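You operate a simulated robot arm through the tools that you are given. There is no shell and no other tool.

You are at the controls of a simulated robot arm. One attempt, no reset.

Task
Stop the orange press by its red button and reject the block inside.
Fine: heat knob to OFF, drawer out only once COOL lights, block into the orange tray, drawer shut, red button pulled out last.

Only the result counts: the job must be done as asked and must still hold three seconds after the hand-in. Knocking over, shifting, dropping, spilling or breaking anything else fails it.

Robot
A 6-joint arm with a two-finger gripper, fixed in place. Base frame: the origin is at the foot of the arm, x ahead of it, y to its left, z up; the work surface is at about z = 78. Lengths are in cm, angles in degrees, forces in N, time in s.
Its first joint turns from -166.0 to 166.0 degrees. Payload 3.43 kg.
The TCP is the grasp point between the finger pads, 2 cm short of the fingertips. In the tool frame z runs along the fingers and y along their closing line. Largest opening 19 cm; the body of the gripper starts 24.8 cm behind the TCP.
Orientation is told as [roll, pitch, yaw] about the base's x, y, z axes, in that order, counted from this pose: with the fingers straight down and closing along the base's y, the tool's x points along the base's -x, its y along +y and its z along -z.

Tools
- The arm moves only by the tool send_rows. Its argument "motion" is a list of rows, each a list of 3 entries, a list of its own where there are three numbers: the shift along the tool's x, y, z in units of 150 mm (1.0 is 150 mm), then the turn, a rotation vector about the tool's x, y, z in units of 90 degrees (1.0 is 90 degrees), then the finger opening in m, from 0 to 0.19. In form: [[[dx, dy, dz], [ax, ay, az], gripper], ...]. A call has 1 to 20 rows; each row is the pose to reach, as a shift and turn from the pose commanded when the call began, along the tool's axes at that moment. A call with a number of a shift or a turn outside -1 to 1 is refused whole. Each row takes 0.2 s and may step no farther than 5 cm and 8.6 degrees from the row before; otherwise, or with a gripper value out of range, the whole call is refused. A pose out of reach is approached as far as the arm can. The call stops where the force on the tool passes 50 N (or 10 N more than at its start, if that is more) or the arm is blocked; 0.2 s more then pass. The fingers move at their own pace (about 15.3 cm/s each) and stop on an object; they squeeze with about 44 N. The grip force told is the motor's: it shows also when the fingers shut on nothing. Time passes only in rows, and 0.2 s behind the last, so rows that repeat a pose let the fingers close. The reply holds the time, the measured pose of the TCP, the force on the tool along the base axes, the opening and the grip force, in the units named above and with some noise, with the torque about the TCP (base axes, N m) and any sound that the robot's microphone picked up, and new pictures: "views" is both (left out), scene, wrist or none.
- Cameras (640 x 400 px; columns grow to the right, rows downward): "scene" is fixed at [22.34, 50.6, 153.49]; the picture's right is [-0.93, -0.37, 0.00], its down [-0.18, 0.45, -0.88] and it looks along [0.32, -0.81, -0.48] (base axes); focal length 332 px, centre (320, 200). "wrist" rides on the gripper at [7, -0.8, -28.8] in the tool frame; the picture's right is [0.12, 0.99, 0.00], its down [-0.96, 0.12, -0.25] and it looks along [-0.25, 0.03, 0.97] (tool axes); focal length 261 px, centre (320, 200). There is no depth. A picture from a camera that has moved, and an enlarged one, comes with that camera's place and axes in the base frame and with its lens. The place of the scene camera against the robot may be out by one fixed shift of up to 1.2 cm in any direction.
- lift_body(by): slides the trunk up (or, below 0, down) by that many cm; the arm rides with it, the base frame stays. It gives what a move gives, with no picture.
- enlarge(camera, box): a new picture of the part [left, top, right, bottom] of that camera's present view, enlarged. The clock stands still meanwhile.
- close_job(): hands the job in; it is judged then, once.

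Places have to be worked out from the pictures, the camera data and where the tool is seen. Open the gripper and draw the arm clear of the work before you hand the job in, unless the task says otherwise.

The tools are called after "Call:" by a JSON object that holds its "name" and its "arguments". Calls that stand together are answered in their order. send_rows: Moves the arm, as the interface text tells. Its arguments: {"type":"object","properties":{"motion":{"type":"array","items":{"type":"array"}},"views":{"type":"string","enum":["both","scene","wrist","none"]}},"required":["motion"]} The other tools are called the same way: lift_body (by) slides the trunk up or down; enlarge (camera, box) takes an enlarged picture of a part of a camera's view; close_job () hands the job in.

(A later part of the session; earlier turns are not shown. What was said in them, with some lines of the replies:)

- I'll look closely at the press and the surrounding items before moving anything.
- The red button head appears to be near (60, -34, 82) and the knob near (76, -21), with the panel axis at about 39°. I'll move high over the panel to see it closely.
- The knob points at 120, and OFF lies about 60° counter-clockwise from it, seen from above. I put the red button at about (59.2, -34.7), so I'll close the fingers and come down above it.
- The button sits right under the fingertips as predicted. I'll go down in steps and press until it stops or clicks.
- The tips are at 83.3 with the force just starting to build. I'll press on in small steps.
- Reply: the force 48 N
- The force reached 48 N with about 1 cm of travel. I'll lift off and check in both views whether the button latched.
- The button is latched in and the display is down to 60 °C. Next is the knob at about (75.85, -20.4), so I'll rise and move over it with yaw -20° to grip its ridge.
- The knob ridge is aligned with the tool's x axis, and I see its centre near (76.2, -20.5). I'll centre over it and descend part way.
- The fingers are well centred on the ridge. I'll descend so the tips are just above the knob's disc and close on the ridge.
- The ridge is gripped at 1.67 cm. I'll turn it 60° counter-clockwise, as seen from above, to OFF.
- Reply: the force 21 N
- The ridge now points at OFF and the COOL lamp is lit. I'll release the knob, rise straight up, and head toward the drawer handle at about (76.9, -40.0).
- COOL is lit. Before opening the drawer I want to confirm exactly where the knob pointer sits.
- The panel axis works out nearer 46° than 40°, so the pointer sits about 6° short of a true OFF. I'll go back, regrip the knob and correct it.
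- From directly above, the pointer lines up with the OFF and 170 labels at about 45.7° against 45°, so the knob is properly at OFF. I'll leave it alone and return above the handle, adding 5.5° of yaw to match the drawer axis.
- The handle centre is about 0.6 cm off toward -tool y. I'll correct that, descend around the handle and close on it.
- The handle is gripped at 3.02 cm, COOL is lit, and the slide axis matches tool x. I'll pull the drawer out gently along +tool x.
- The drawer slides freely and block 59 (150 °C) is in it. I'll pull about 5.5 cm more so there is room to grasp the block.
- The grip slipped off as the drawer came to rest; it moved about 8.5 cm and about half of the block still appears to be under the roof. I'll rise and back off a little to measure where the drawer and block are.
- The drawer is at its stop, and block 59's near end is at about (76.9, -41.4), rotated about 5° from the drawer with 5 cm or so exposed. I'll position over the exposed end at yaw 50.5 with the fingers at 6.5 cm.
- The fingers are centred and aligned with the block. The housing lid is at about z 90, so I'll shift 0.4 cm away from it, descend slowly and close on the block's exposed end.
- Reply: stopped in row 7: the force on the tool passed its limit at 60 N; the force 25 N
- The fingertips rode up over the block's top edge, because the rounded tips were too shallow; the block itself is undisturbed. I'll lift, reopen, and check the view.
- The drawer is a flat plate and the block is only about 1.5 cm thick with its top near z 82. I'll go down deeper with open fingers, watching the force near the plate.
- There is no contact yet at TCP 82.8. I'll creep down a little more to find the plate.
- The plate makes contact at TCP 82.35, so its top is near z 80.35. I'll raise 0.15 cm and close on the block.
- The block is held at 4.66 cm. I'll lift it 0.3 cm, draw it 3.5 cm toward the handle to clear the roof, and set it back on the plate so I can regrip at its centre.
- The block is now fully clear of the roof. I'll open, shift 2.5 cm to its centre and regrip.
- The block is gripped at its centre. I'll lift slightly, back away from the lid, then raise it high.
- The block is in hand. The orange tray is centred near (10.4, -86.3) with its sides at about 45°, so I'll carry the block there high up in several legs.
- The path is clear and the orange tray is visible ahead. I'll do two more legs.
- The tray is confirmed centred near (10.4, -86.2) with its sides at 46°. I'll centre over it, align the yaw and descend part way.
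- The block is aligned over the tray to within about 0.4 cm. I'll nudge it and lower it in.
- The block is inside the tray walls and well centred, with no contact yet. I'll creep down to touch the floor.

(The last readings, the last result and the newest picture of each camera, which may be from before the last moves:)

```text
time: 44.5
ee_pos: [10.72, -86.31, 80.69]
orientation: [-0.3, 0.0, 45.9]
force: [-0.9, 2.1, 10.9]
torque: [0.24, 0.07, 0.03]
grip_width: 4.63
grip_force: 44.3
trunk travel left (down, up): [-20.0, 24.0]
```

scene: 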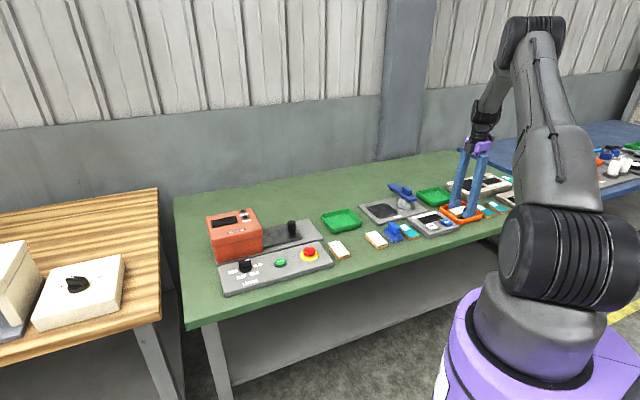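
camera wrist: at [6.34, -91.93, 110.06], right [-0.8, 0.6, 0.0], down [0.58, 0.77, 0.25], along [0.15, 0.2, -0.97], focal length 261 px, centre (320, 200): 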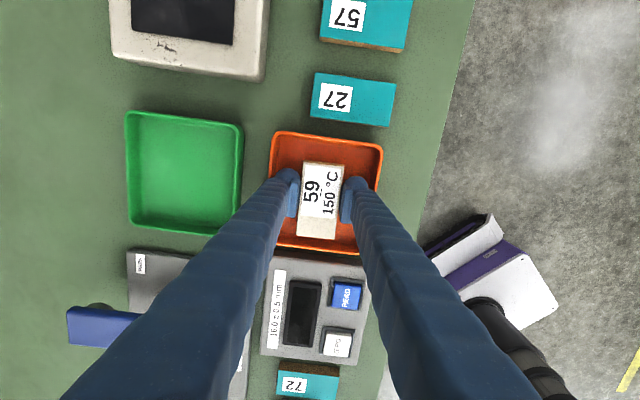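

The block is touching the tray floor at about 11 N. I'll ease off slightly, open and rise straight up.

Call:
{"name": "send_rows", "arguments": {"motion": [[[0, 0, -0.01], [0, 0, 0], 0.0], [[0, 0, -0.01], [0, 0, 0], 0.056], [[0, 0, -0.01], [0, 0, 0], 0.056], [[0, 0, -0.1], [0, 0, 0], 0.056], [[0, 0, -0.3], [0, 0, 0], 0.056], [[0, 0, -0.6], [0, 0, 0], 0.056], [[0, 0, -0.95], [0, 0, 0], 0.056]]}}

Call:
{"name": "enlarge", "arguments": {"camera": "wrist", "box": [220, 100, 420, 300]}}

Call:
{"name": "enlarge", "arguments": {"camera": "scene", "box": [420, 160, 520, 240]}}

Call:
{"name": "enlarge", "arguments": {"camera": "scene", "box": [200, 190, 350, 290]}}

```text
refused: row 7 steps farther than a row can; nothing moved
```

```text
2.00 times, centred on (320, 200) of wrist
camera zoom: at [6.37, -91.9, 109.49], right [-0.8, 0.6, -0.01], down [0.58, 0.77, 0.25], along [0.15, 0.19, -0.97], focal length 521 px, centre (320, 200)
```

zoom: 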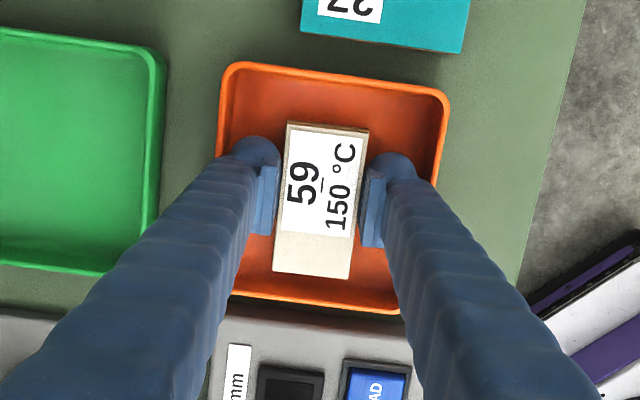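

```text
5.00 times, centred on (470, 200) of scene
camera zoom: at [22.34, 50.6, 153.49], right [-0.93, -0.37, 0.0], down [-0.18, 0.45, -0.88], along [0.32, -0.81, -0.48], focal length 1662 px, centre (-430, 200)
```

zoom: 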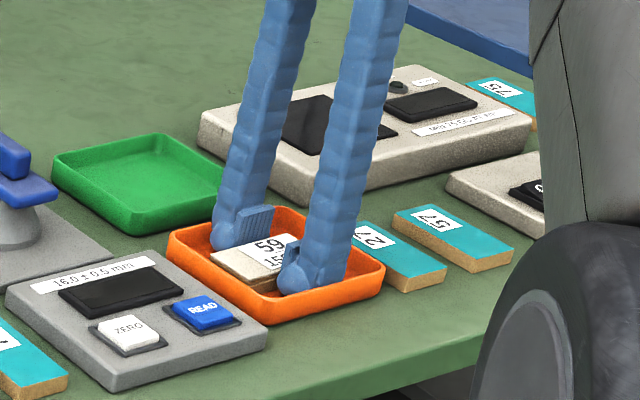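

```text
4.00 times, centred on (275, 240) of scene
camera zoom: at [22.34, 50.6, 153.49], right [-0.93, -0.37, 0.0], down [-0.18, 0.45, -0.88], along [0.32, -0.81, -0.48], focal length 1330 px, centre (500, 40)
```

zoom: 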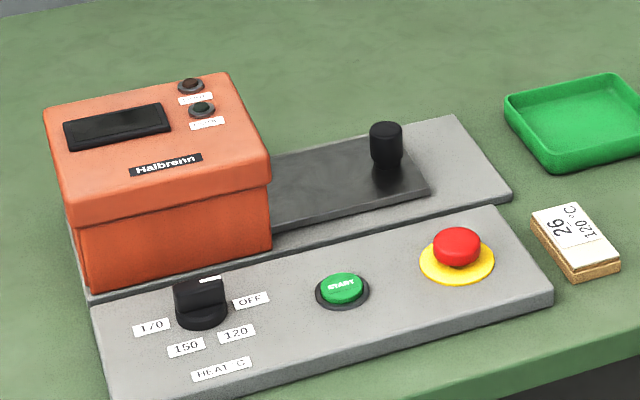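

The last row was too large a step, so nothing moved. I'll send the release again with smaller steps.

Call:
{"name": "send_rows", "arguments": {"motion": [[[0, 0, -0.01], [0, 0, 0], 0.0], [[0, 0, -0.01], [0, 0, 0], 0.056], [[0, 0, -0.01], [0, 0, 0], 0.056], [[0, 0, -0.1], [0, 0, 0], 0.056], [[0, 0, -0.3], [0, 0, 0], 0.056], [[0, 0, -0.6], [0, 0, 0], 0.056], [[0, 0, -0.85], [0, 0, 0], 0.056], [[0, 0, -1.0], [0, 0, 0], 0.056]]}}

Call:
{"name": "enlarge", "arguments": {"camera": "wrist", "box": [220, 70, 420, 270]}}

Call:
{"name": "enlarge", "arguments": {"camera": "scene", "box": [420, 160, 520, 240]}}

```text
time: 46.3
ee_pos: [10.49, -86.35, 95.69]
orientation: [-0.1, -0.1, 46.0]
force: [0.6, -0.3, 0.9]
torque: [0.01, -0.01, 0.0]
grip_width: 5.6
grip_force: 0.1
trunk travel left (down, up): [-20.0, 24.0]
camera wrist: at [6.22, -91.88, 124.39], right [-0.8, 0.6, 0.0], down [0.58, 0.77, 0.25], along [0.15, 0.2, -0.97], focal length 261 px, centre (320, 200)
```

scene: 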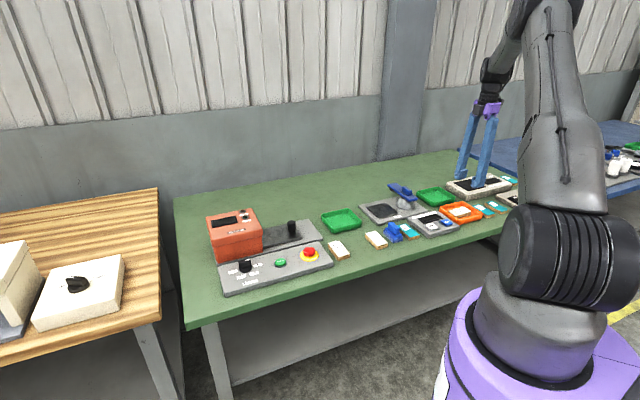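
wrist: 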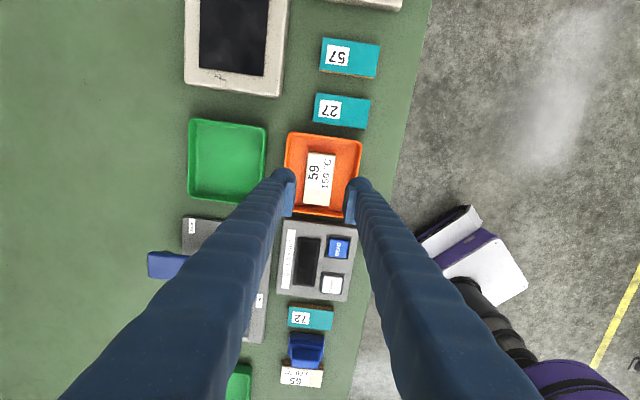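

```text
2.00 times, centred on (320, 170) of wrist
camera zoom: at [6.22, -91.88, 124.39], right [-0.8, 0.6, 0.0], down [0.58, 0.77, 0.25], along [0.15, 0.2, -0.97], focal length 521 px, centre (320, 260)
```

zoom: 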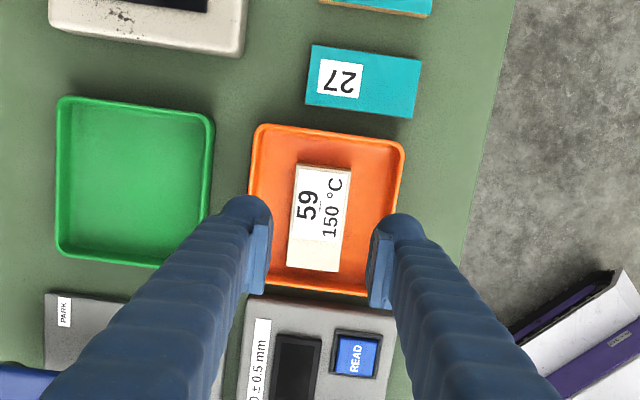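

```text
5.00 times, centred on (470, 200) of scene
camera zoom: at [22.34, 50.6, 153.49], right [-0.93, -0.37, 0.0], down [-0.18, 0.45, -0.88], along [0.32, -0.81, -0.48], focal length 1662 px, centre (-430, 200)
```

zoom: 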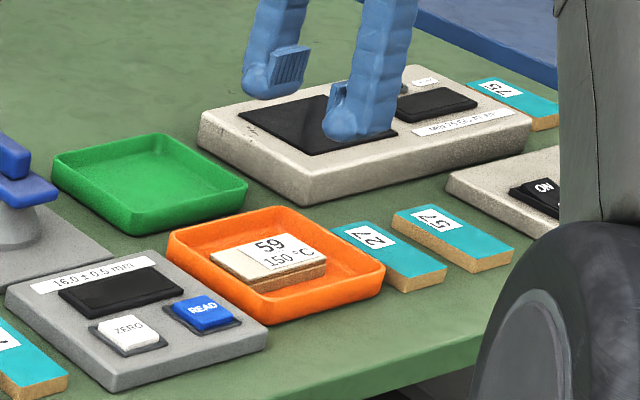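

Block 59 rests flat in the orange tray. Now I'll travel back high to shut the drawer.

Call:
{"name": "send_rows", "arguments": {"motion": [[[0, 0, -0.3], [0, 0, 0], 0.056], [[-0.25, -0.06, -0.42], [0, 0, 0], 0.0], [[-0.5, -0.12, -0.42], [0, 0, 0], 0.0], [[-0.75, -0.18, -0.42], [0, 0, 0], 0.0], [[-1.0, -0.243, -0.42], [0, 0, 0], 0.0]], "views": "none"}}

Call:
{"name": "send_rows", "arguments": {"motion": [[[-0.25, -0.06, 0], [0, 0, 0], 0.0], [[-0.5, -0.12, 0], [0, 0, 0], 0.0], [[-0.75, -0.18, 0], [0, 0, 0], 0.0], [[-1.0, -0.243, 0], [0, 0, 0], 0.0]], "views": "none"}}

Call:
{"name": "send_rows", "arguments": {"motion": [[[-0.25, -0.06, 0], [0, 0, 0], 0.0], [[-0.5, -0.12, 0], [0, 0, 0], 0.0], [[-0.75, -0.18, 0], [0, 0, 0], 0.0], [[-1.0, -0.243, 0], [0, 0, 0], 0.0]], "views": "none"}}

Call:
{"name": "send_rows", "arguments": {"motion": [[[-0.25, -0.06, 0], [0, 0, 0], 0.0], [[-0.5, -0.12, 0], [0, 0, 0], 0.0], [[-0.75, -0.18, 0], [0, 0, 0], 0.0], [[-1.0, -0.243, 0], [0, 0, 0], 0.0]]}}

```text
time: 47.5
ee_pos: [23.76, -77.99, 101.89]
orientation: [-0.4, 0.0, 46.0]
force: [0.5, -0.9, 0.2]
torque: [-0.01, 0.06, -0.02]
grip_width: 0.01
grip_force: 34.9
trunk travel left (down, up): [-20.0, 24.0]
```

```text
time: 48.5
ee_pos: [36.87, -69.56, 101.78]
orientation: [-0.2, 0.0, 46.0]
force: [-0.6, -0.2, 0.8]
torque: [0.04, 0.09, 0.01]
grip_width: 0.0
grip_force: 34.1
trunk travel left (down, up): [-20.0, 24.0]
```

```text
time: 49.5
ee_pos: [49.88, -61.39, 101.92]
orientation: [-0.3, -0.1, 46.0]
force: [0.6, -0.1, -0.6]
torque: [0.02, 0.07, 0.01]
grip_width: 0.0
grip_force: 34.5
trunk travel left (down, up): [-20.0, 24.0]
```

```text
time: 50.5
ee_pos: [62.91, -53.18, 101.88]
orientation: [-0.2, -0.1, 46.0]
force: [0.4, -0.2, 0.2]
torque: [0.03, 0.1, 0.01]
grip_width: 0.01
grip_force: 34.3
trunk travel left (down, up): [-20.0, 24.0]
camera wrist: at [58.64, -58.85, 130.68], right [-0.8, 0.6, 0.0], down [0.59, 0.77, 0.25], along [0.15, 0.2, -0.97], focal length 261 px, centre (320, 200)
```

scene: 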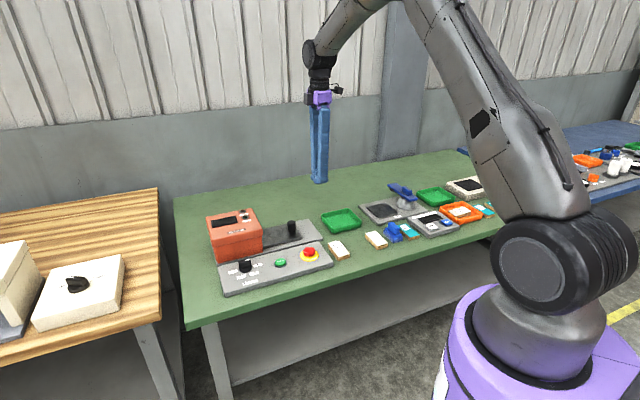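
wrist: 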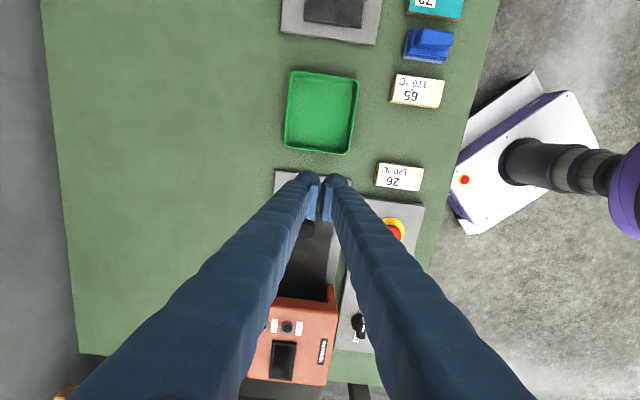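

I'll come down in front of the handle with closed fingers, to about (67.95, -49.9).

Call:
{"name": "send_rows", "arguments": {"motion": [[[-0.2, -0.045, 0.1], [0, 0, 0], 0.0], [[-0.391, -0.09, 0.25], [0, 0, 0], 0.0], [[-0.391, -0.09, 0.5], [0, 0, 0], 0.0], [[-0.391, -0.09, 0.75], [0, 0, 0], 0.0], [[-0.391, -0.09, 0.92], [0, 0, 0], 0.0]]}}

Call:
{"name": "enlarge", "arguments": {"camera": "wrist", "box": [220, 130, 420, 330]}}

Call:
{"name": "enlarge", "arguments": {"camera": "scene", "box": [200, 190, 350, 290]}}

```text
time: 51.7
ee_pos: [67.97, -49.92, 88.08]
orientation: [-0.2, -0.2, 46.0]
force: [-0.5, -0.4, -0.1]
torque: [-0.01, 0.04, 0.0]
grip_width: 0.01
grip_force: 34.5
trunk travel left (down, up): [-20.0, 24.0]
camera wrist: at [63.67, -55.57, 116.91], right [-0.8, 0.6, 0.0], down [0.58, 0.77, 0.25], along [0.15, 0.2, -0.97], focal length 261 px, centre (320, 200)
```

scene: 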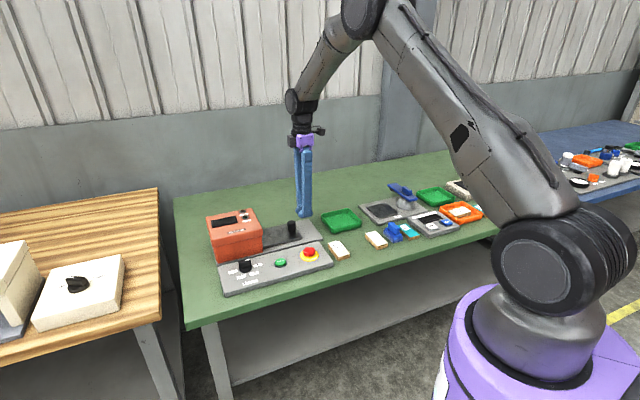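
wrist: 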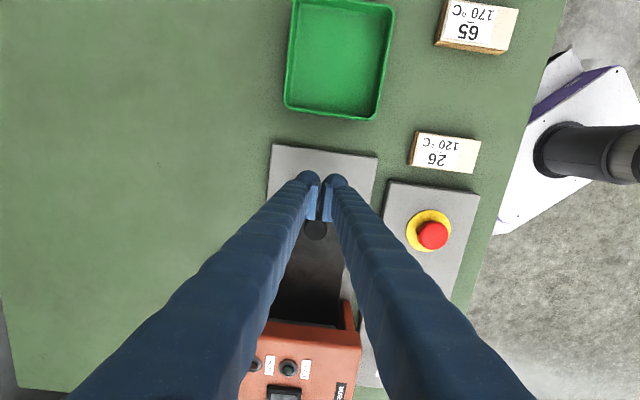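

```text
2.00 times, centred on (320, 230) of wrist
camera zoom: at [63.67, -55.57, 116.91], right [-0.8, 0.6, 0.0], down [0.58, 0.77, 0.25], along [0.15, 0.2, -0.97], focal length 521 px, centre (320, 140)
```

zoom: 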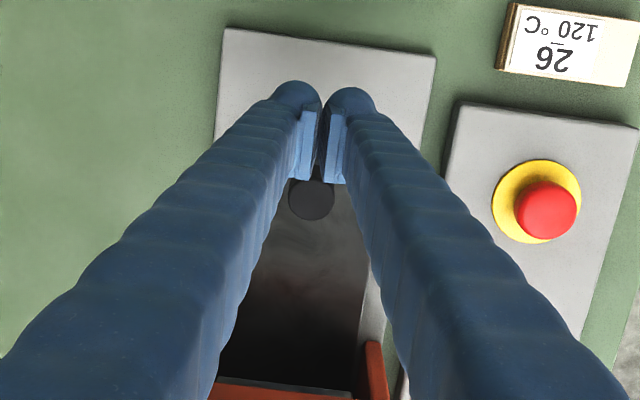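

```text
4.00 times, centred on (275, 240) of scene
camera zoom: at [22.34, 50.6, 153.49], right [-0.93, -0.37, 0.0], down [-0.18, 0.45, -0.88], along [0.32, -0.81, -0.48], focal length 1330 px, centre (500, 40)
```

zoom: 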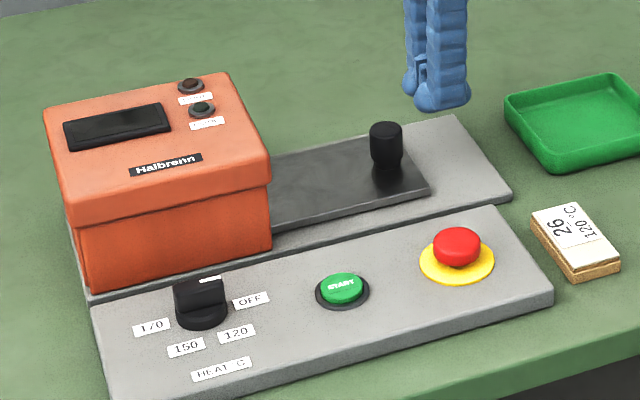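

The handle is straight ahead of the fingers. I'll lower them and push the drawer in along its axis.

Call:
{"name": "send_rows", "arguments": {"motion": [[[0, 0, 0.15], [0, 0, 0], 0.0], [[0, 0, 0.27], [0, 0, 0], 0.0], [[-0.08, 0, 0.27], [0, 0, 0], 0.0], [[-0.14, 0, 0.27], [0, 0, 0], 0.0], [[-0.2, 0, 0.27], [0, 0, 0], 0.0], [[-0.27, 0, 0.27], [0, 0, 0], 0.0], [[-0.34, 0, 0.27], [0, 0, 0], 0.0], [[-0.41, 0, 0.27], [0, 0, 0], 0.0], [[-0.48, 0, 0.27], [0, 0, 0], 0.0], [[-0.54, 0, 0.27], [0, 0, 0], 0.0], [[-0.59, 0, 0.27], [0, 0, 0], 0.0]]}}

Call:
{"name": "enlarge", "arguments": {"camera": "scene", "box": [200, 190, 350, 290]}}

```text
time: 54.1
ee_pos: [74.1, -43.59, 84.01]
orientation: [-0.2, -0.1, 46.0]
force: [-0.1, -0.4, -0.5]
torque: [-0.02, 0.0, -0.01]
grip_width: 0.02
grip_force: 34.6
trunk travel left (down, up): [-20.0, 24.0]
camera wrist: at [69.82, -49.21, 112.9], right [-0.8, 0.6, 0.0], down [0.58, 0.77, 0.25], along [0.15, 0.2, -0.97], focal length 261 px, centre (320, 200)
```

scene: 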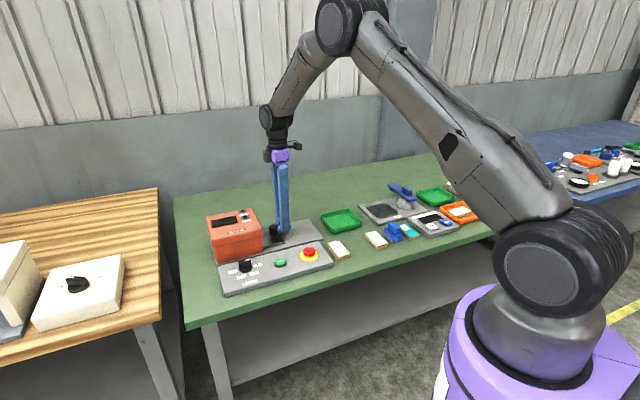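
wrist: 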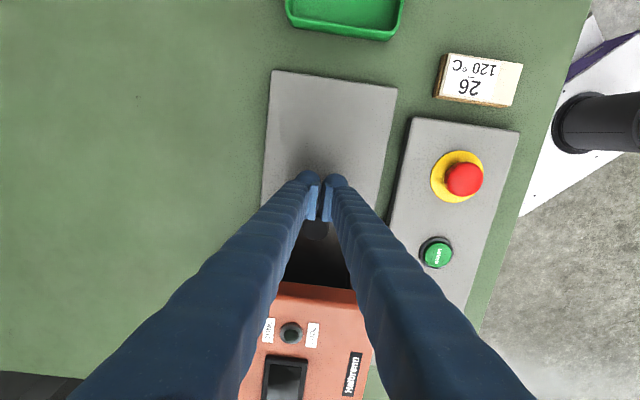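

```text
4.00 times, centred on (275, 240) of scene
camera zoom: at [22.34, 50.6, 153.49], right [-0.93, -0.37, 0.0], down [-0.18, 0.45, -0.88], along [0.32, -0.81, -0.48], focal length 1330 px, centre (500, 40)
```

zoom: 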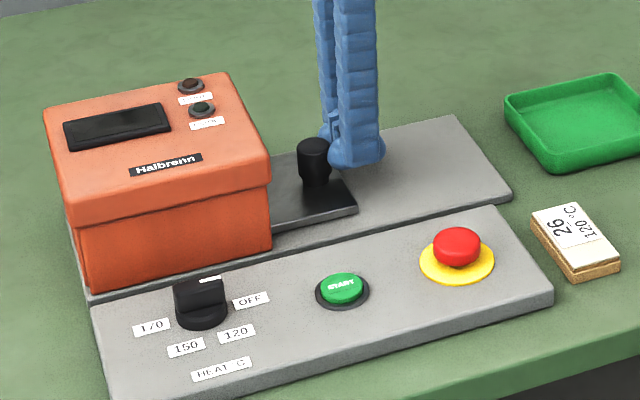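

The drawer front is about 0.6 cm short of where it started. I'll creep in until it meets its stop.

Call:
{"name": "send_rows", "arguments": {"motion": [[[-0.015, 0, 0], [0, 0, 0], 0.0], [[-0.03, 0, 0], [0, 0, 0], 0.0], [[-0.045, 0, 0], [0, 0, 0], 0.0], [[-0.055, 0, 0], [0, 0, 0], 0.0], [[-0.065, 0, 0], [0, 0, 0], 0.0]], "views": "scene"}}

Call:
{"name": "enlarge", "arguments": {"camera": "scene", "box": [200, 190, 350, 290]}}

```text
time: 55.3
ee_pos: [74.67, -43.06, 84.16]
orientation: [-0.2, 0.0, 46.0]
force: [-9.7, -12.3, 1.4]
torque: [-0.08, 0.11, -0.13]
grip_width: 0.0
grip_force: 34.7
trunk travel left (down, up): [-20.0, 24.0]
```

scene: 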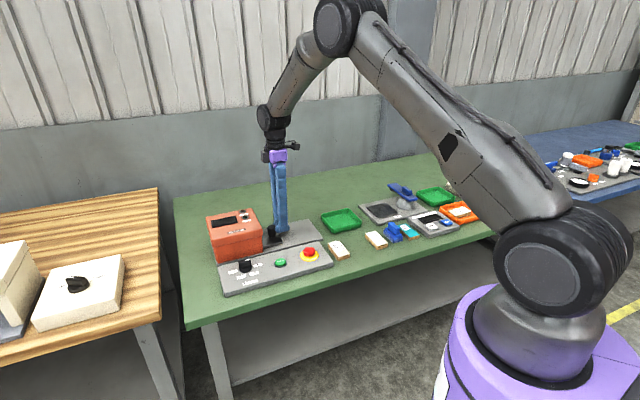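

```text
4.00 times, centred on (275, 240) of scene
camera zoom: at [22.34, 50.6, 153.49], right [-0.93, -0.37, 0.0], down [-0.18, 0.45, -0.88], along [0.32, -0.81, -0.48], focal length 1330 px, centre (500, 40)
```

zoom: 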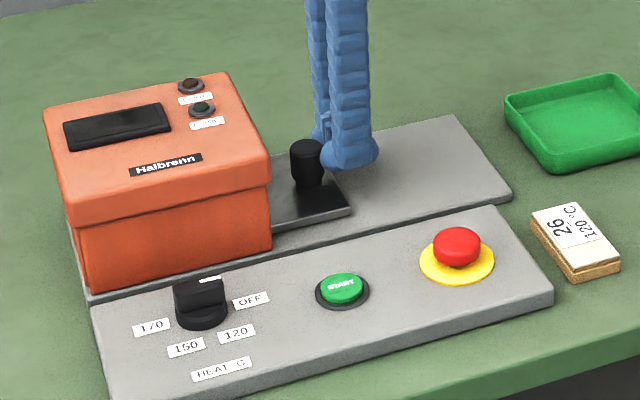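

The drawer is back at its original closed position with 15 N at the stop. I'll back off, rise, and head over to the red button for the pull-out.

Call:
{"name": "send_rows", "arguments": {"motion": [[[0.1, 0, 0], [0, 0, 0], 0.0], [[0.1, 0, -0.3], [0, 0, 0], 0.0], [[0.1, 0, -0.6], [0, 0, 0], 0.0], [[0.1, 0, -0.9], [0, 0, 0], 0.0], [[0.15, 0.3, -0.9], [0, 0, 0], 0.055], [[0.2, 0.6, -0.9], [0, 0, 0], 0.055], [[0.25, 0.8, -0.9], [0, 0, 0], 0.055], [[0.3, 1.0, -0.9], [0, 0, 0], 0.055]]}}

Call:
{"name": "enlarge", "arguments": {"camera": "scene", "box": [200, 190, 350, 290]}}

Call:
{"name": "enlarge", "arguments": {"camera": "wrist", "box": [240, 100, 400, 260]}}

```text
time: 57.1
ee_pos: [60.79, -35.62, 97.5]
orientation: [-0.3, -0.2, 46.0]
force: [-0.6, 0.1, -0.2]
torque: [-0.01, -0.03, 0.02]
grip_width: 5.5
grip_force: 0.1
trunk travel left (down, up): [-20.0, 24.0]
camera wrist: at [56.49, -41.29, 126.37], right [-0.8, 0.6, -0.01], down [0.58, 0.77, 0.25], along [0.15, 0.2, -0.97], focal length 261 px, centre (320, 200)
```

scene: 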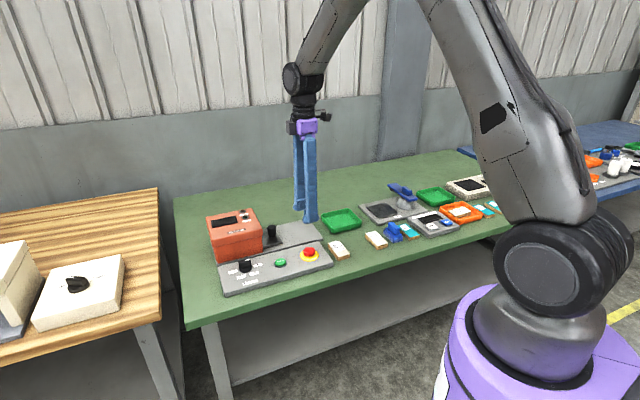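
wrist: 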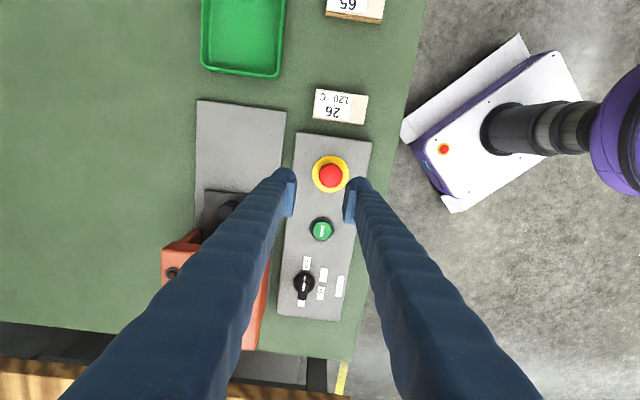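

```text
4.00 times, centred on (275, 240) of scene
camera zoom: at [22.34, 50.6, 153.49], right [-0.93, -0.37, 0.0], down [-0.18, 0.45, -0.88], along [0.32, -0.81, -0.48], focal length 1330 px, centre (500, 40)
```

zoom: 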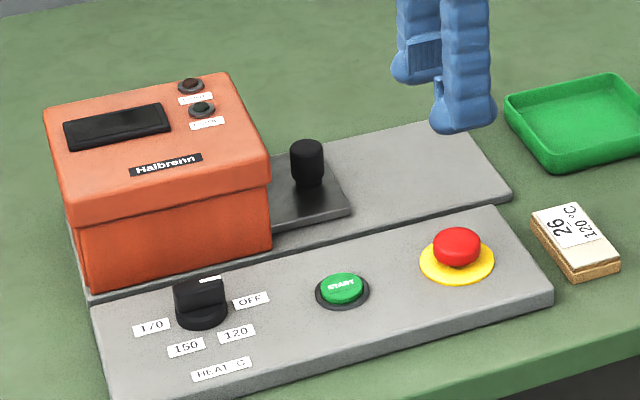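

```text
2.50 times, centred on (320, 180) of wrist
camera zoom: at [56.49, -41.29, 126.37], right [-0.8, 0.6, -0.01], down [0.58, 0.77, 0.25], along [0.15, 0.2, -0.97], focal length 652 px, centre (320, 250)
```

zoom: 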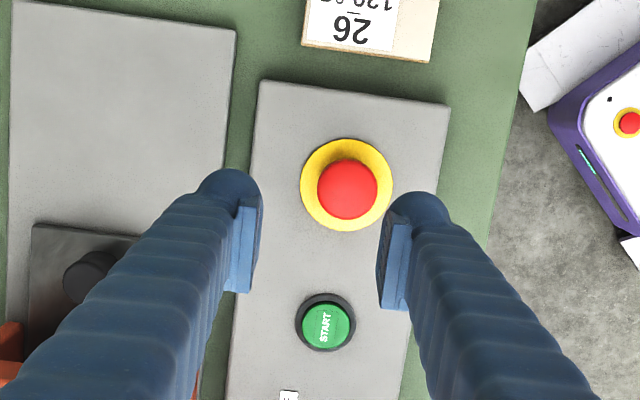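

The drawer is shut, and the button head is about 1.9 cm along +tool y. I'll centre over it and descend around it with 5.8 cm open.

Call:
{"name": "send_rows", "arguments": {"motion": [[[0.008, 0.128, 0.15], [0, 0, 0], 0.058], [[0.008, 0.128, 0.45], [0, 0, 0], 0.058], [[0.008, 0.128, 0.7], [0, 0, 0], 0.058]]}}

Call:
{"name": "enlarge", "arguments": {"camera": "wrist", "box": [240, 100, 400, 260]}}

Call:
{"name": "enlarge", "arguments": {"camera": "scene", "box": [270, 215, 350, 275]}}

```text
time: 57.9
ee_pos: [59.51, -34.28, 86.92]
orientation: [-0.3, -0.1, 46.0]
force: [0.0, 0.4, 0.2]
torque: [0.01, 0.05, 0.0]
grip_width: 5.8
grip_force: 0.1
trunk travel left (down, up): [-20.0, 24.0]
camera wrist: at [55.13, -40.0, 115.74], right [-0.8, 0.6, 0.0], down [0.58, 0.77, 0.25], along [0.15, 0.2, -0.97], focal length 261 px, centre (320, 200)
```

scene: 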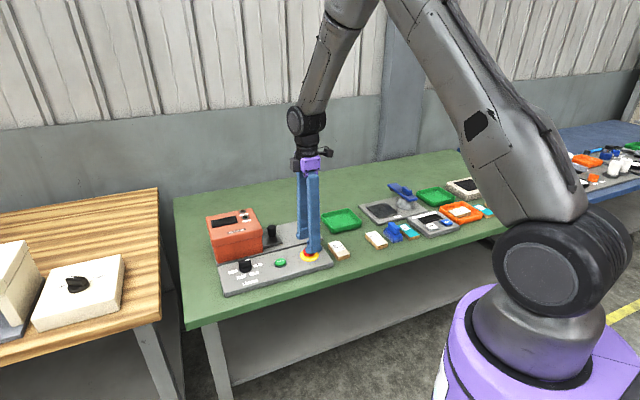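
wrist: 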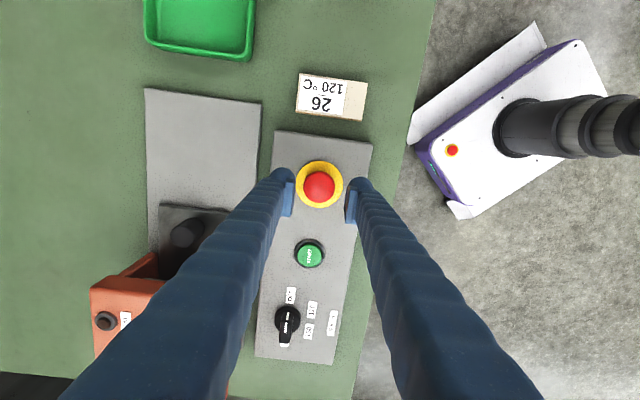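

```text
2.50 times, centred on (320, 180) of wrist
camera zoom: at [55.13, -40.0, 115.74], right [-0.8, 0.6, 0.0], down [0.58, 0.77, 0.25], along [0.15, 0.2, -0.97], focal length 652 px, centre (320, 250)
```

zoom: 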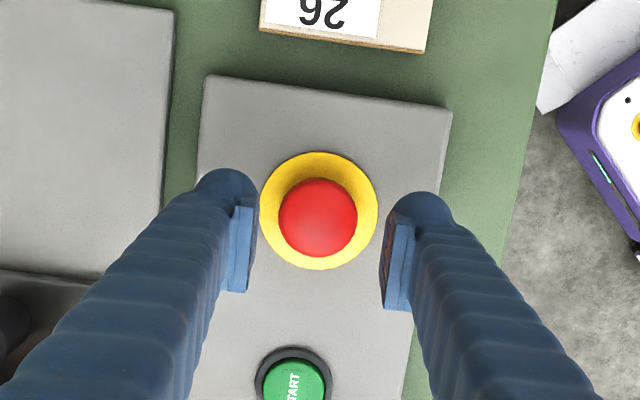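

```text
6.67 times, centred on (310, 245) of scene
camera zoom: at [22.34, 50.6, 153.49], right [-0.93, -0.37, 0.0], down [-0.18, 0.45, -0.88], along [0.32, -0.81, -0.48], focal length 2216 px, centre (387, -100)
```

zoom: 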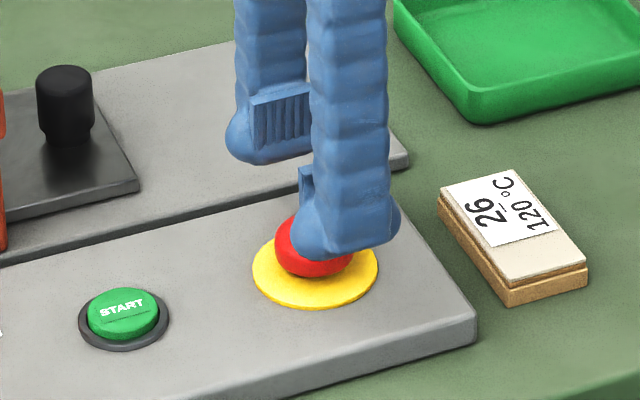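

The fingers are well centred on the head. I'll descend beside it, creeping at the end.

Call:
{"name": "send_rows", "arguments": {"motion": [[[0, 0, 0.1], [0, 0, 0], 0.058], [[0, 0, 0.2], [0, 0, 0], 0.058], [[0, 0, 0.25], [0, 0, 0], 0.058], [[0, 0, 0.27], [0, 0, 0], 0.058], [[0, 0, 0.285], [0, 0, 0], 0.058]], "views": "scene"}}

Call:
{"name": "enlarge", "arguments": {"camera": "scene", "box": [270, 215, 350, 275]}}

```text
time: 59.1
ee_pos: [59.48, -34.5, 82.86]
orientation: [-0.2, 0.0, 46.1]
force: [-0.3, -0.7, -0.8]
torque: [-0.01, 0.03, 0.03]
grip_width: 5.75
grip_force: 0.1
trunk travel left (down, up): [-20.0, 24.0]
```

scene: 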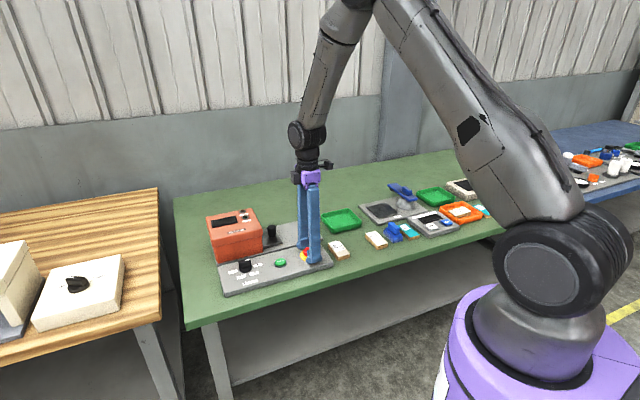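

```text
6.67 times, centred on (310, 245) of scene
camera zoom: at [22.34, 50.6, 153.49], right [-0.93, -0.37, 0.0], down [-0.18, 0.45, -0.88], along [0.32, -0.81, -0.48], focal length 2216 px, centre (387, -100)
```

zoom: 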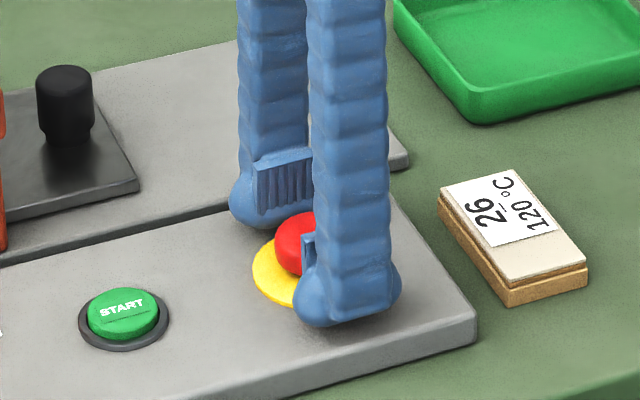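

There is no contact yet at tip height 80.9. I'll creep down a bit more to get under the widest part of the head.

Call:
{"name": "send_rows", "arguments": {"motion": [[[0, 0, 0.01], [0, 0, 0], 0.058], [[0, 0, 0.02], [0, 0, 0], 0.058]], "views": "none"}}

Call:
{"name": "send_rows", "arguments": {"motion": [[[0, 0, 0.008], [0, 0, 0], 0.058], [[0, 0, 0.016], [0, 0, 0], 0.058]], "views": "none"}}

```text
time: 59.7
ee_pos: [59.4, -34.53, 82.61]
orientation: [-0.2, 0.0, 46.0]
force: [-0.3, -0.1, 0.0]
torque: [0.02, 0.03, -0.01]
grip_width: 5.79
grip_force: 0.0
trunk travel left (down, up): [-20.0, 24.0]
```

```text
time: 60.3
ee_pos: [59.38, -34.53, 82.28]
orientation: [-0.1, -0.1, 46.1]
force: [-0.8, -0.3, 0.0]
torque: [0.0, 0.01, 0.02]
grip_width: 5.78
grip_force: 0.0
trunk travel left (down, up): [-20.0, 24.0]
```

The tips are at about z 80.3, still clear. I'll close on the head now.

Call:
{"name": "send_rows", "arguments": {"motion": [[[0, 0, 0], [0, 0, 0], 0.03], [[0, 0, 0], [0, 0, 0], 0.0], [[0, 0, 0], [0, 0, 0], 0.0]], "views": "scene"}}

Call:
{"name": "enlarge", "arguments": {"camera": "scene", "box": [270, 215, 350, 275]}}

```text
time: 61.1
ee_pos: [59.52, -34.47, 82.29]
orientation: [-0.2, -0.1, 46.0]
force: [5.3, -3.9, 0.6]
torque: [0.17, 0.09, 0.07]
grip_width: 3.76
grip_force: 44.9
trunk travel left (down, up): [-20.0, 24.0]
```

scene: 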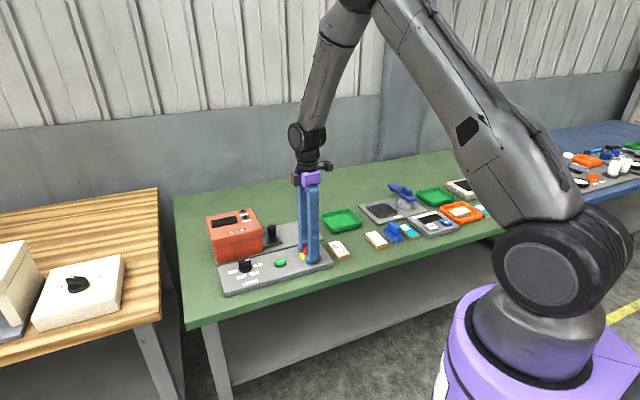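

```text
6.67 times, centred on (310, 245) of scene
camera zoom: at [22.34, 50.6, 153.49], right [-0.93, -0.37, 0.0], down [-0.18, 0.45, -0.88], along [0.32, -0.81, -0.48], focal length 2216 px, centre (387, -100)
```

zoom: 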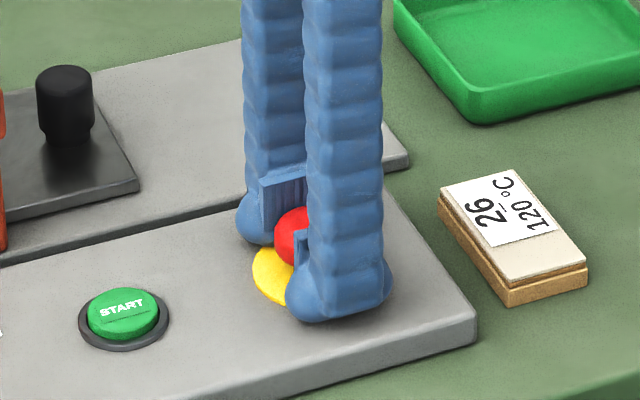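

The head is gripped at 3.76 cm. I'll pull straight up slowly by about 1.3 cm.

Call:
{"name": "send_rows", "arguments": {"motion": [[[0, 0, -0.015], [0, 0, 0], 0.0], [[0, 0, -0.03], [0, 0, 0], 0.0], [[0, 0, -0.045], [0, 0, 0], 0.0], [[0, 0, -0.06], [0, 0, 0], 0.0], [[0, 0, -0.075], [0, 0, 0], 0.0]], "views": "scene"}}

Call:
{"name": "enlarge", "arguments": {"camera": "scene", "box": [270, 215, 350, 275]}}

```text
time: 62.3
ee_pos: [59.47, -34.73, 82.83]
orientation: [0.0, 0.0, 46.1]
force: [13.1, -6.9, -42.8]
torque: [0.05, -0.32, 0.06]
grip_width: 3.76
grip_force: 44.4
trunk travel left (down, up): [-20.0, 24.0]
stopped in row 5: the force on the tool passed its limit at 53 N (the readings are from after the stop); the commanded pose is now the measured one
```

scene: 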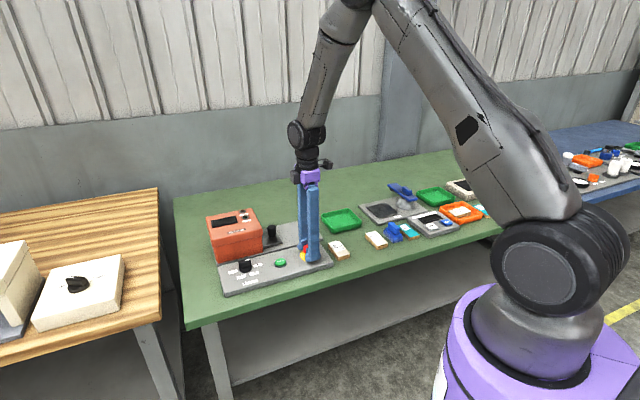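

```text
6.67 times, centred on (310, 245) of scene
camera zoom: at [22.34, 50.6, 153.49], right [-0.93, -0.37, 0.0], down [-0.18, 0.45, -0.88], along [0.32, -0.81, -0.48], focal length 2216 px, centre (387, -100)
```

zoom: 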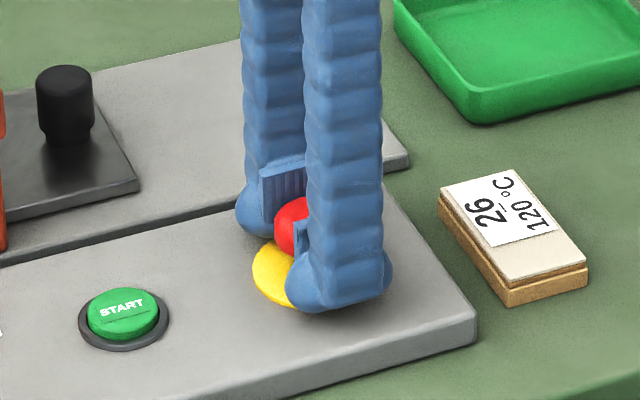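

The head rose about 0.55 cm and then hit a hard stop, which is probably full extension. I'll release and look at whether it stays out.

Call:
{"name": "send_rows", "arguments": {"motion": [[[0, 0, 0], [0, 0, 0], 0.058], [[0, 0, 0], [0, 0, 0], 0.058], [[0, 0, -0.2], [0, 0, 0], 0.058], [[0, 0, -0.5], [0, 0, 0], 0.058], [[0, 0, -0.8], [0, 0, 0], 0.058]]}}

Call:
{"name": "enlarge", "arguments": {"camera": "scene", "box": [270, 215, 350, 275]}}

Call:
{"name": "enlarge", "arguments": {"camera": "scene", "box": [190, 190, 350, 310]}}

```text
time: 63.5
ee_pos: [59.05, -34.44, 95.48]
orientation: [-0.2, -0.1, 46.0]
force: [0.0, 0.2, -0.6]
torque: [0.0, -0.03, 0.0]
grip_width: 5.8
grip_force: 0.1
trunk travel left (down, up): [-20.0, 24.0]
camera wrist: at [54.88, -40.1, 124.25], right [-0.8, 0.6, 0.0], down [0.58, 0.77, 0.25], along [0.15, 0.2, -0.97], focal length 261 px, centre (320, 200)
```

scene: 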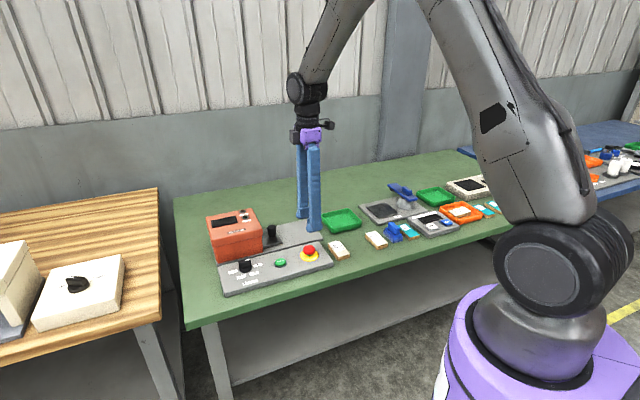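
wrist: 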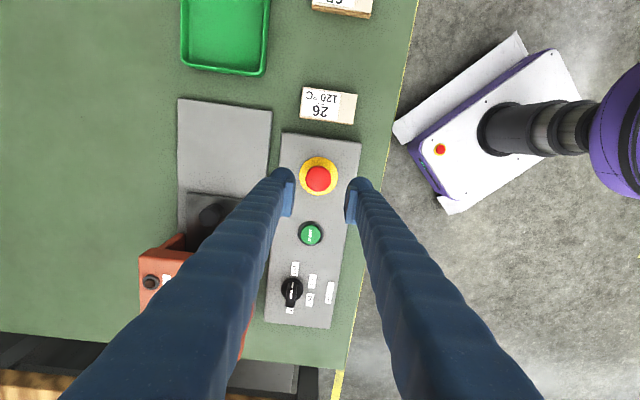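

```text
6.67 times, centred on (310, 245) of scene
camera zoom: at [22.34, 50.6, 153.49], right [-0.93, -0.37, 0.0], down [-0.18, 0.45, -0.88], along [0.32, -0.81, -0.48], focal length 2216 px, centre (387, -100)
```

zoom: 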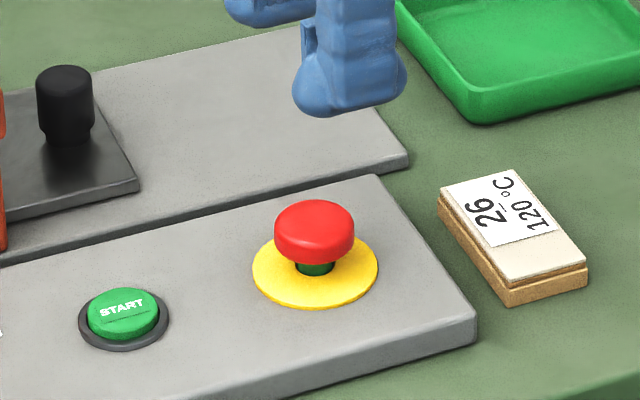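

```text
3.33 times, centred on (270, 250) of scene
camera zoom: at [22.34, 50.6, 153.49], right [-0.93, -0.37, 0.0], down [-0.18, 0.45, -0.88], along [0.32, -0.81, -0.48], focal length 1108 px, centre (487, 33)
```

zoom: 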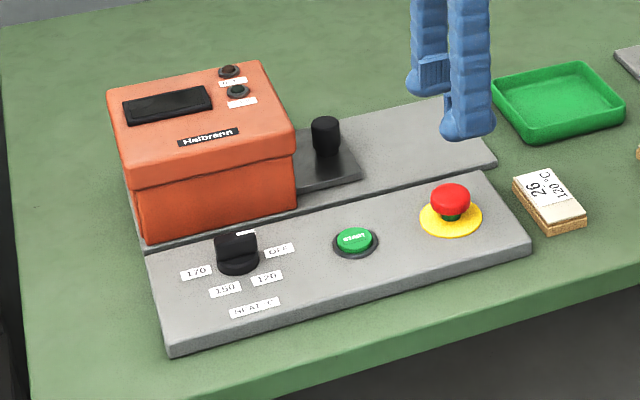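

The red button is out again with its stem showing, the drawer is flush as at the start, and the knob is at OFF. I'll open the gripper, draw the arm up and clear, and take a final look.

Call:
{"name": "send_rows", "arguments": {"motion": [[[0, 0, -0.3], [0, 0, 0], 0.1], [[0, 0, -0.6], [0, 0, 0], 0.1], [[0, 0, -0.9], [0, 0, 0], 0.1], [[0.25, 0, -1.0], [0, 0, 0], 0.1], [[0.5, 0, -1.0], [0, 0, 0], 0.1]]}}

Call:
{"name": "enlarge", "arguments": {"camera": "scene", "box": [310, 160, 530, 270]}}

Call:
{"name": "enlarge", "arguments": {"camera": "wrist", "box": [220, 180, 400, 360]}}

```text
time: 64.7
ee_pos: [53.99, -39.84, 110.2]
orientation: [-0.1, -0.2, 45.9]
force: [-0.4, 0.7, -0.5]
torque: [0.03, -0.04, 0.0]
grip_width: 10.01
grip_force: 0.0
trunk travel left (down, up): [-20.0, 24.0]
camera wrist: at [49.66, -45.58, 138.98], right [-0.8, 0.6, 0.0], down [0.59, 0.77, 0.25], along [0.15, 0.2, -0.97], focal length 261 px, centre (320, 200)
```

scene: 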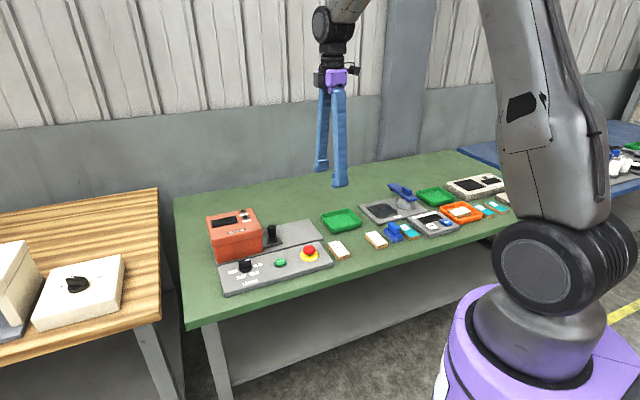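
wrist: 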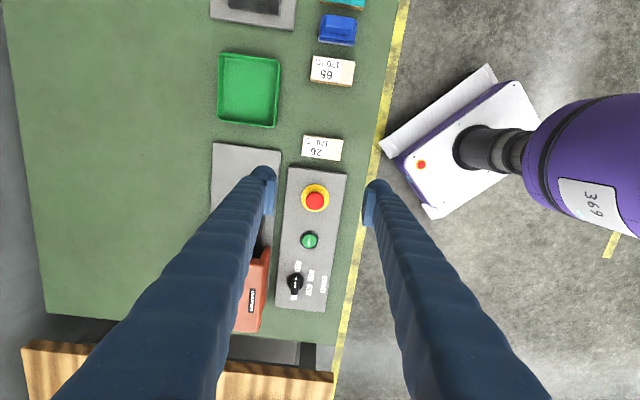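

```text
2.91 times, centred on (420, 215) of scene
camera zoom: at [22.34, 50.6, 153.49], right [-0.93, -0.37, 0.0], down [-0.18, 0.45, -0.88], along [0.32, -0.81, -0.48], focal length 967 px, centre (29, 156)
```

zoom: 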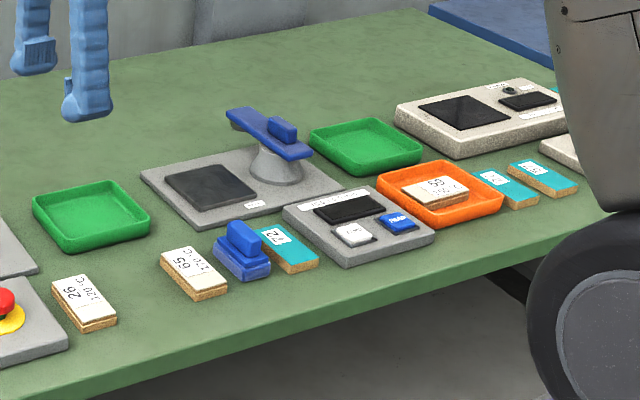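

```text
2.22 times, centred on (310, 270) of wrist
camera zoom: at [49.66, -45.58, 138.98], right [-0.8, 0.6, 0.0], down [0.59, 0.77, 0.25], along [0.15, 0.2, -0.97], focal length 579 px, centre (342, 44)
```

zoom: 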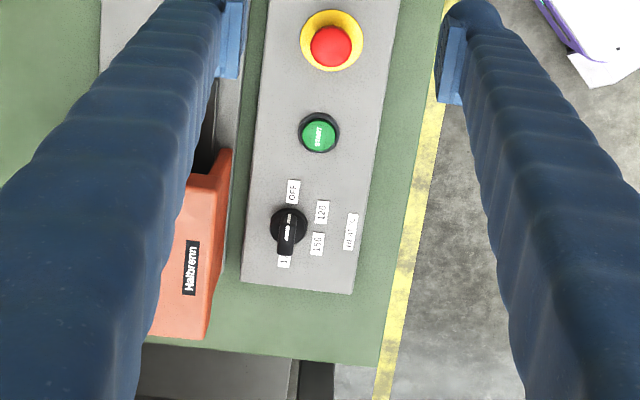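

Everything checks out: the knob is at OFF, the drawer is shut, the red button is out, block 59 is in the orange tray, nothing else has moved, and the arm is clear. I'm handing the job in.

Call:
{"name": "close_job", "arguments": {}}

```text
The job is handed in.
```

The press is stopped and its block, number 59 (150 °C), is in the orange tray. I've handed the job in, but no verdict has come back.

1. **Stop:** I pressed the red button and it latched. The display then fell from 120 to 60 °C and went dark.
2. **Heat knob:** I turned it from 120 to OFF. From above, the pointer lines up with the OFF label.
3. **Drawer out:** I pulled it only after the COOL lamp lit. It reached its stop after about 8.5 cm, and the gripper slipped off the handle there without disturbing anything.
4. **Block:** My first grip on the block was too shallow and the fingertips rode over its top. I regripped and set it down in the tray, where it lies flat.
5. **Drawer shut:** I pushed it in until it met its stop, level with where it started.
6. **Red button:** I pulled it out last. It stayed out after I let go, with the stem showing as it did at the start.

In the last pictures, nothing else on the bench looked moved. The gripper was open and the arm was clear of the work before I handed in.
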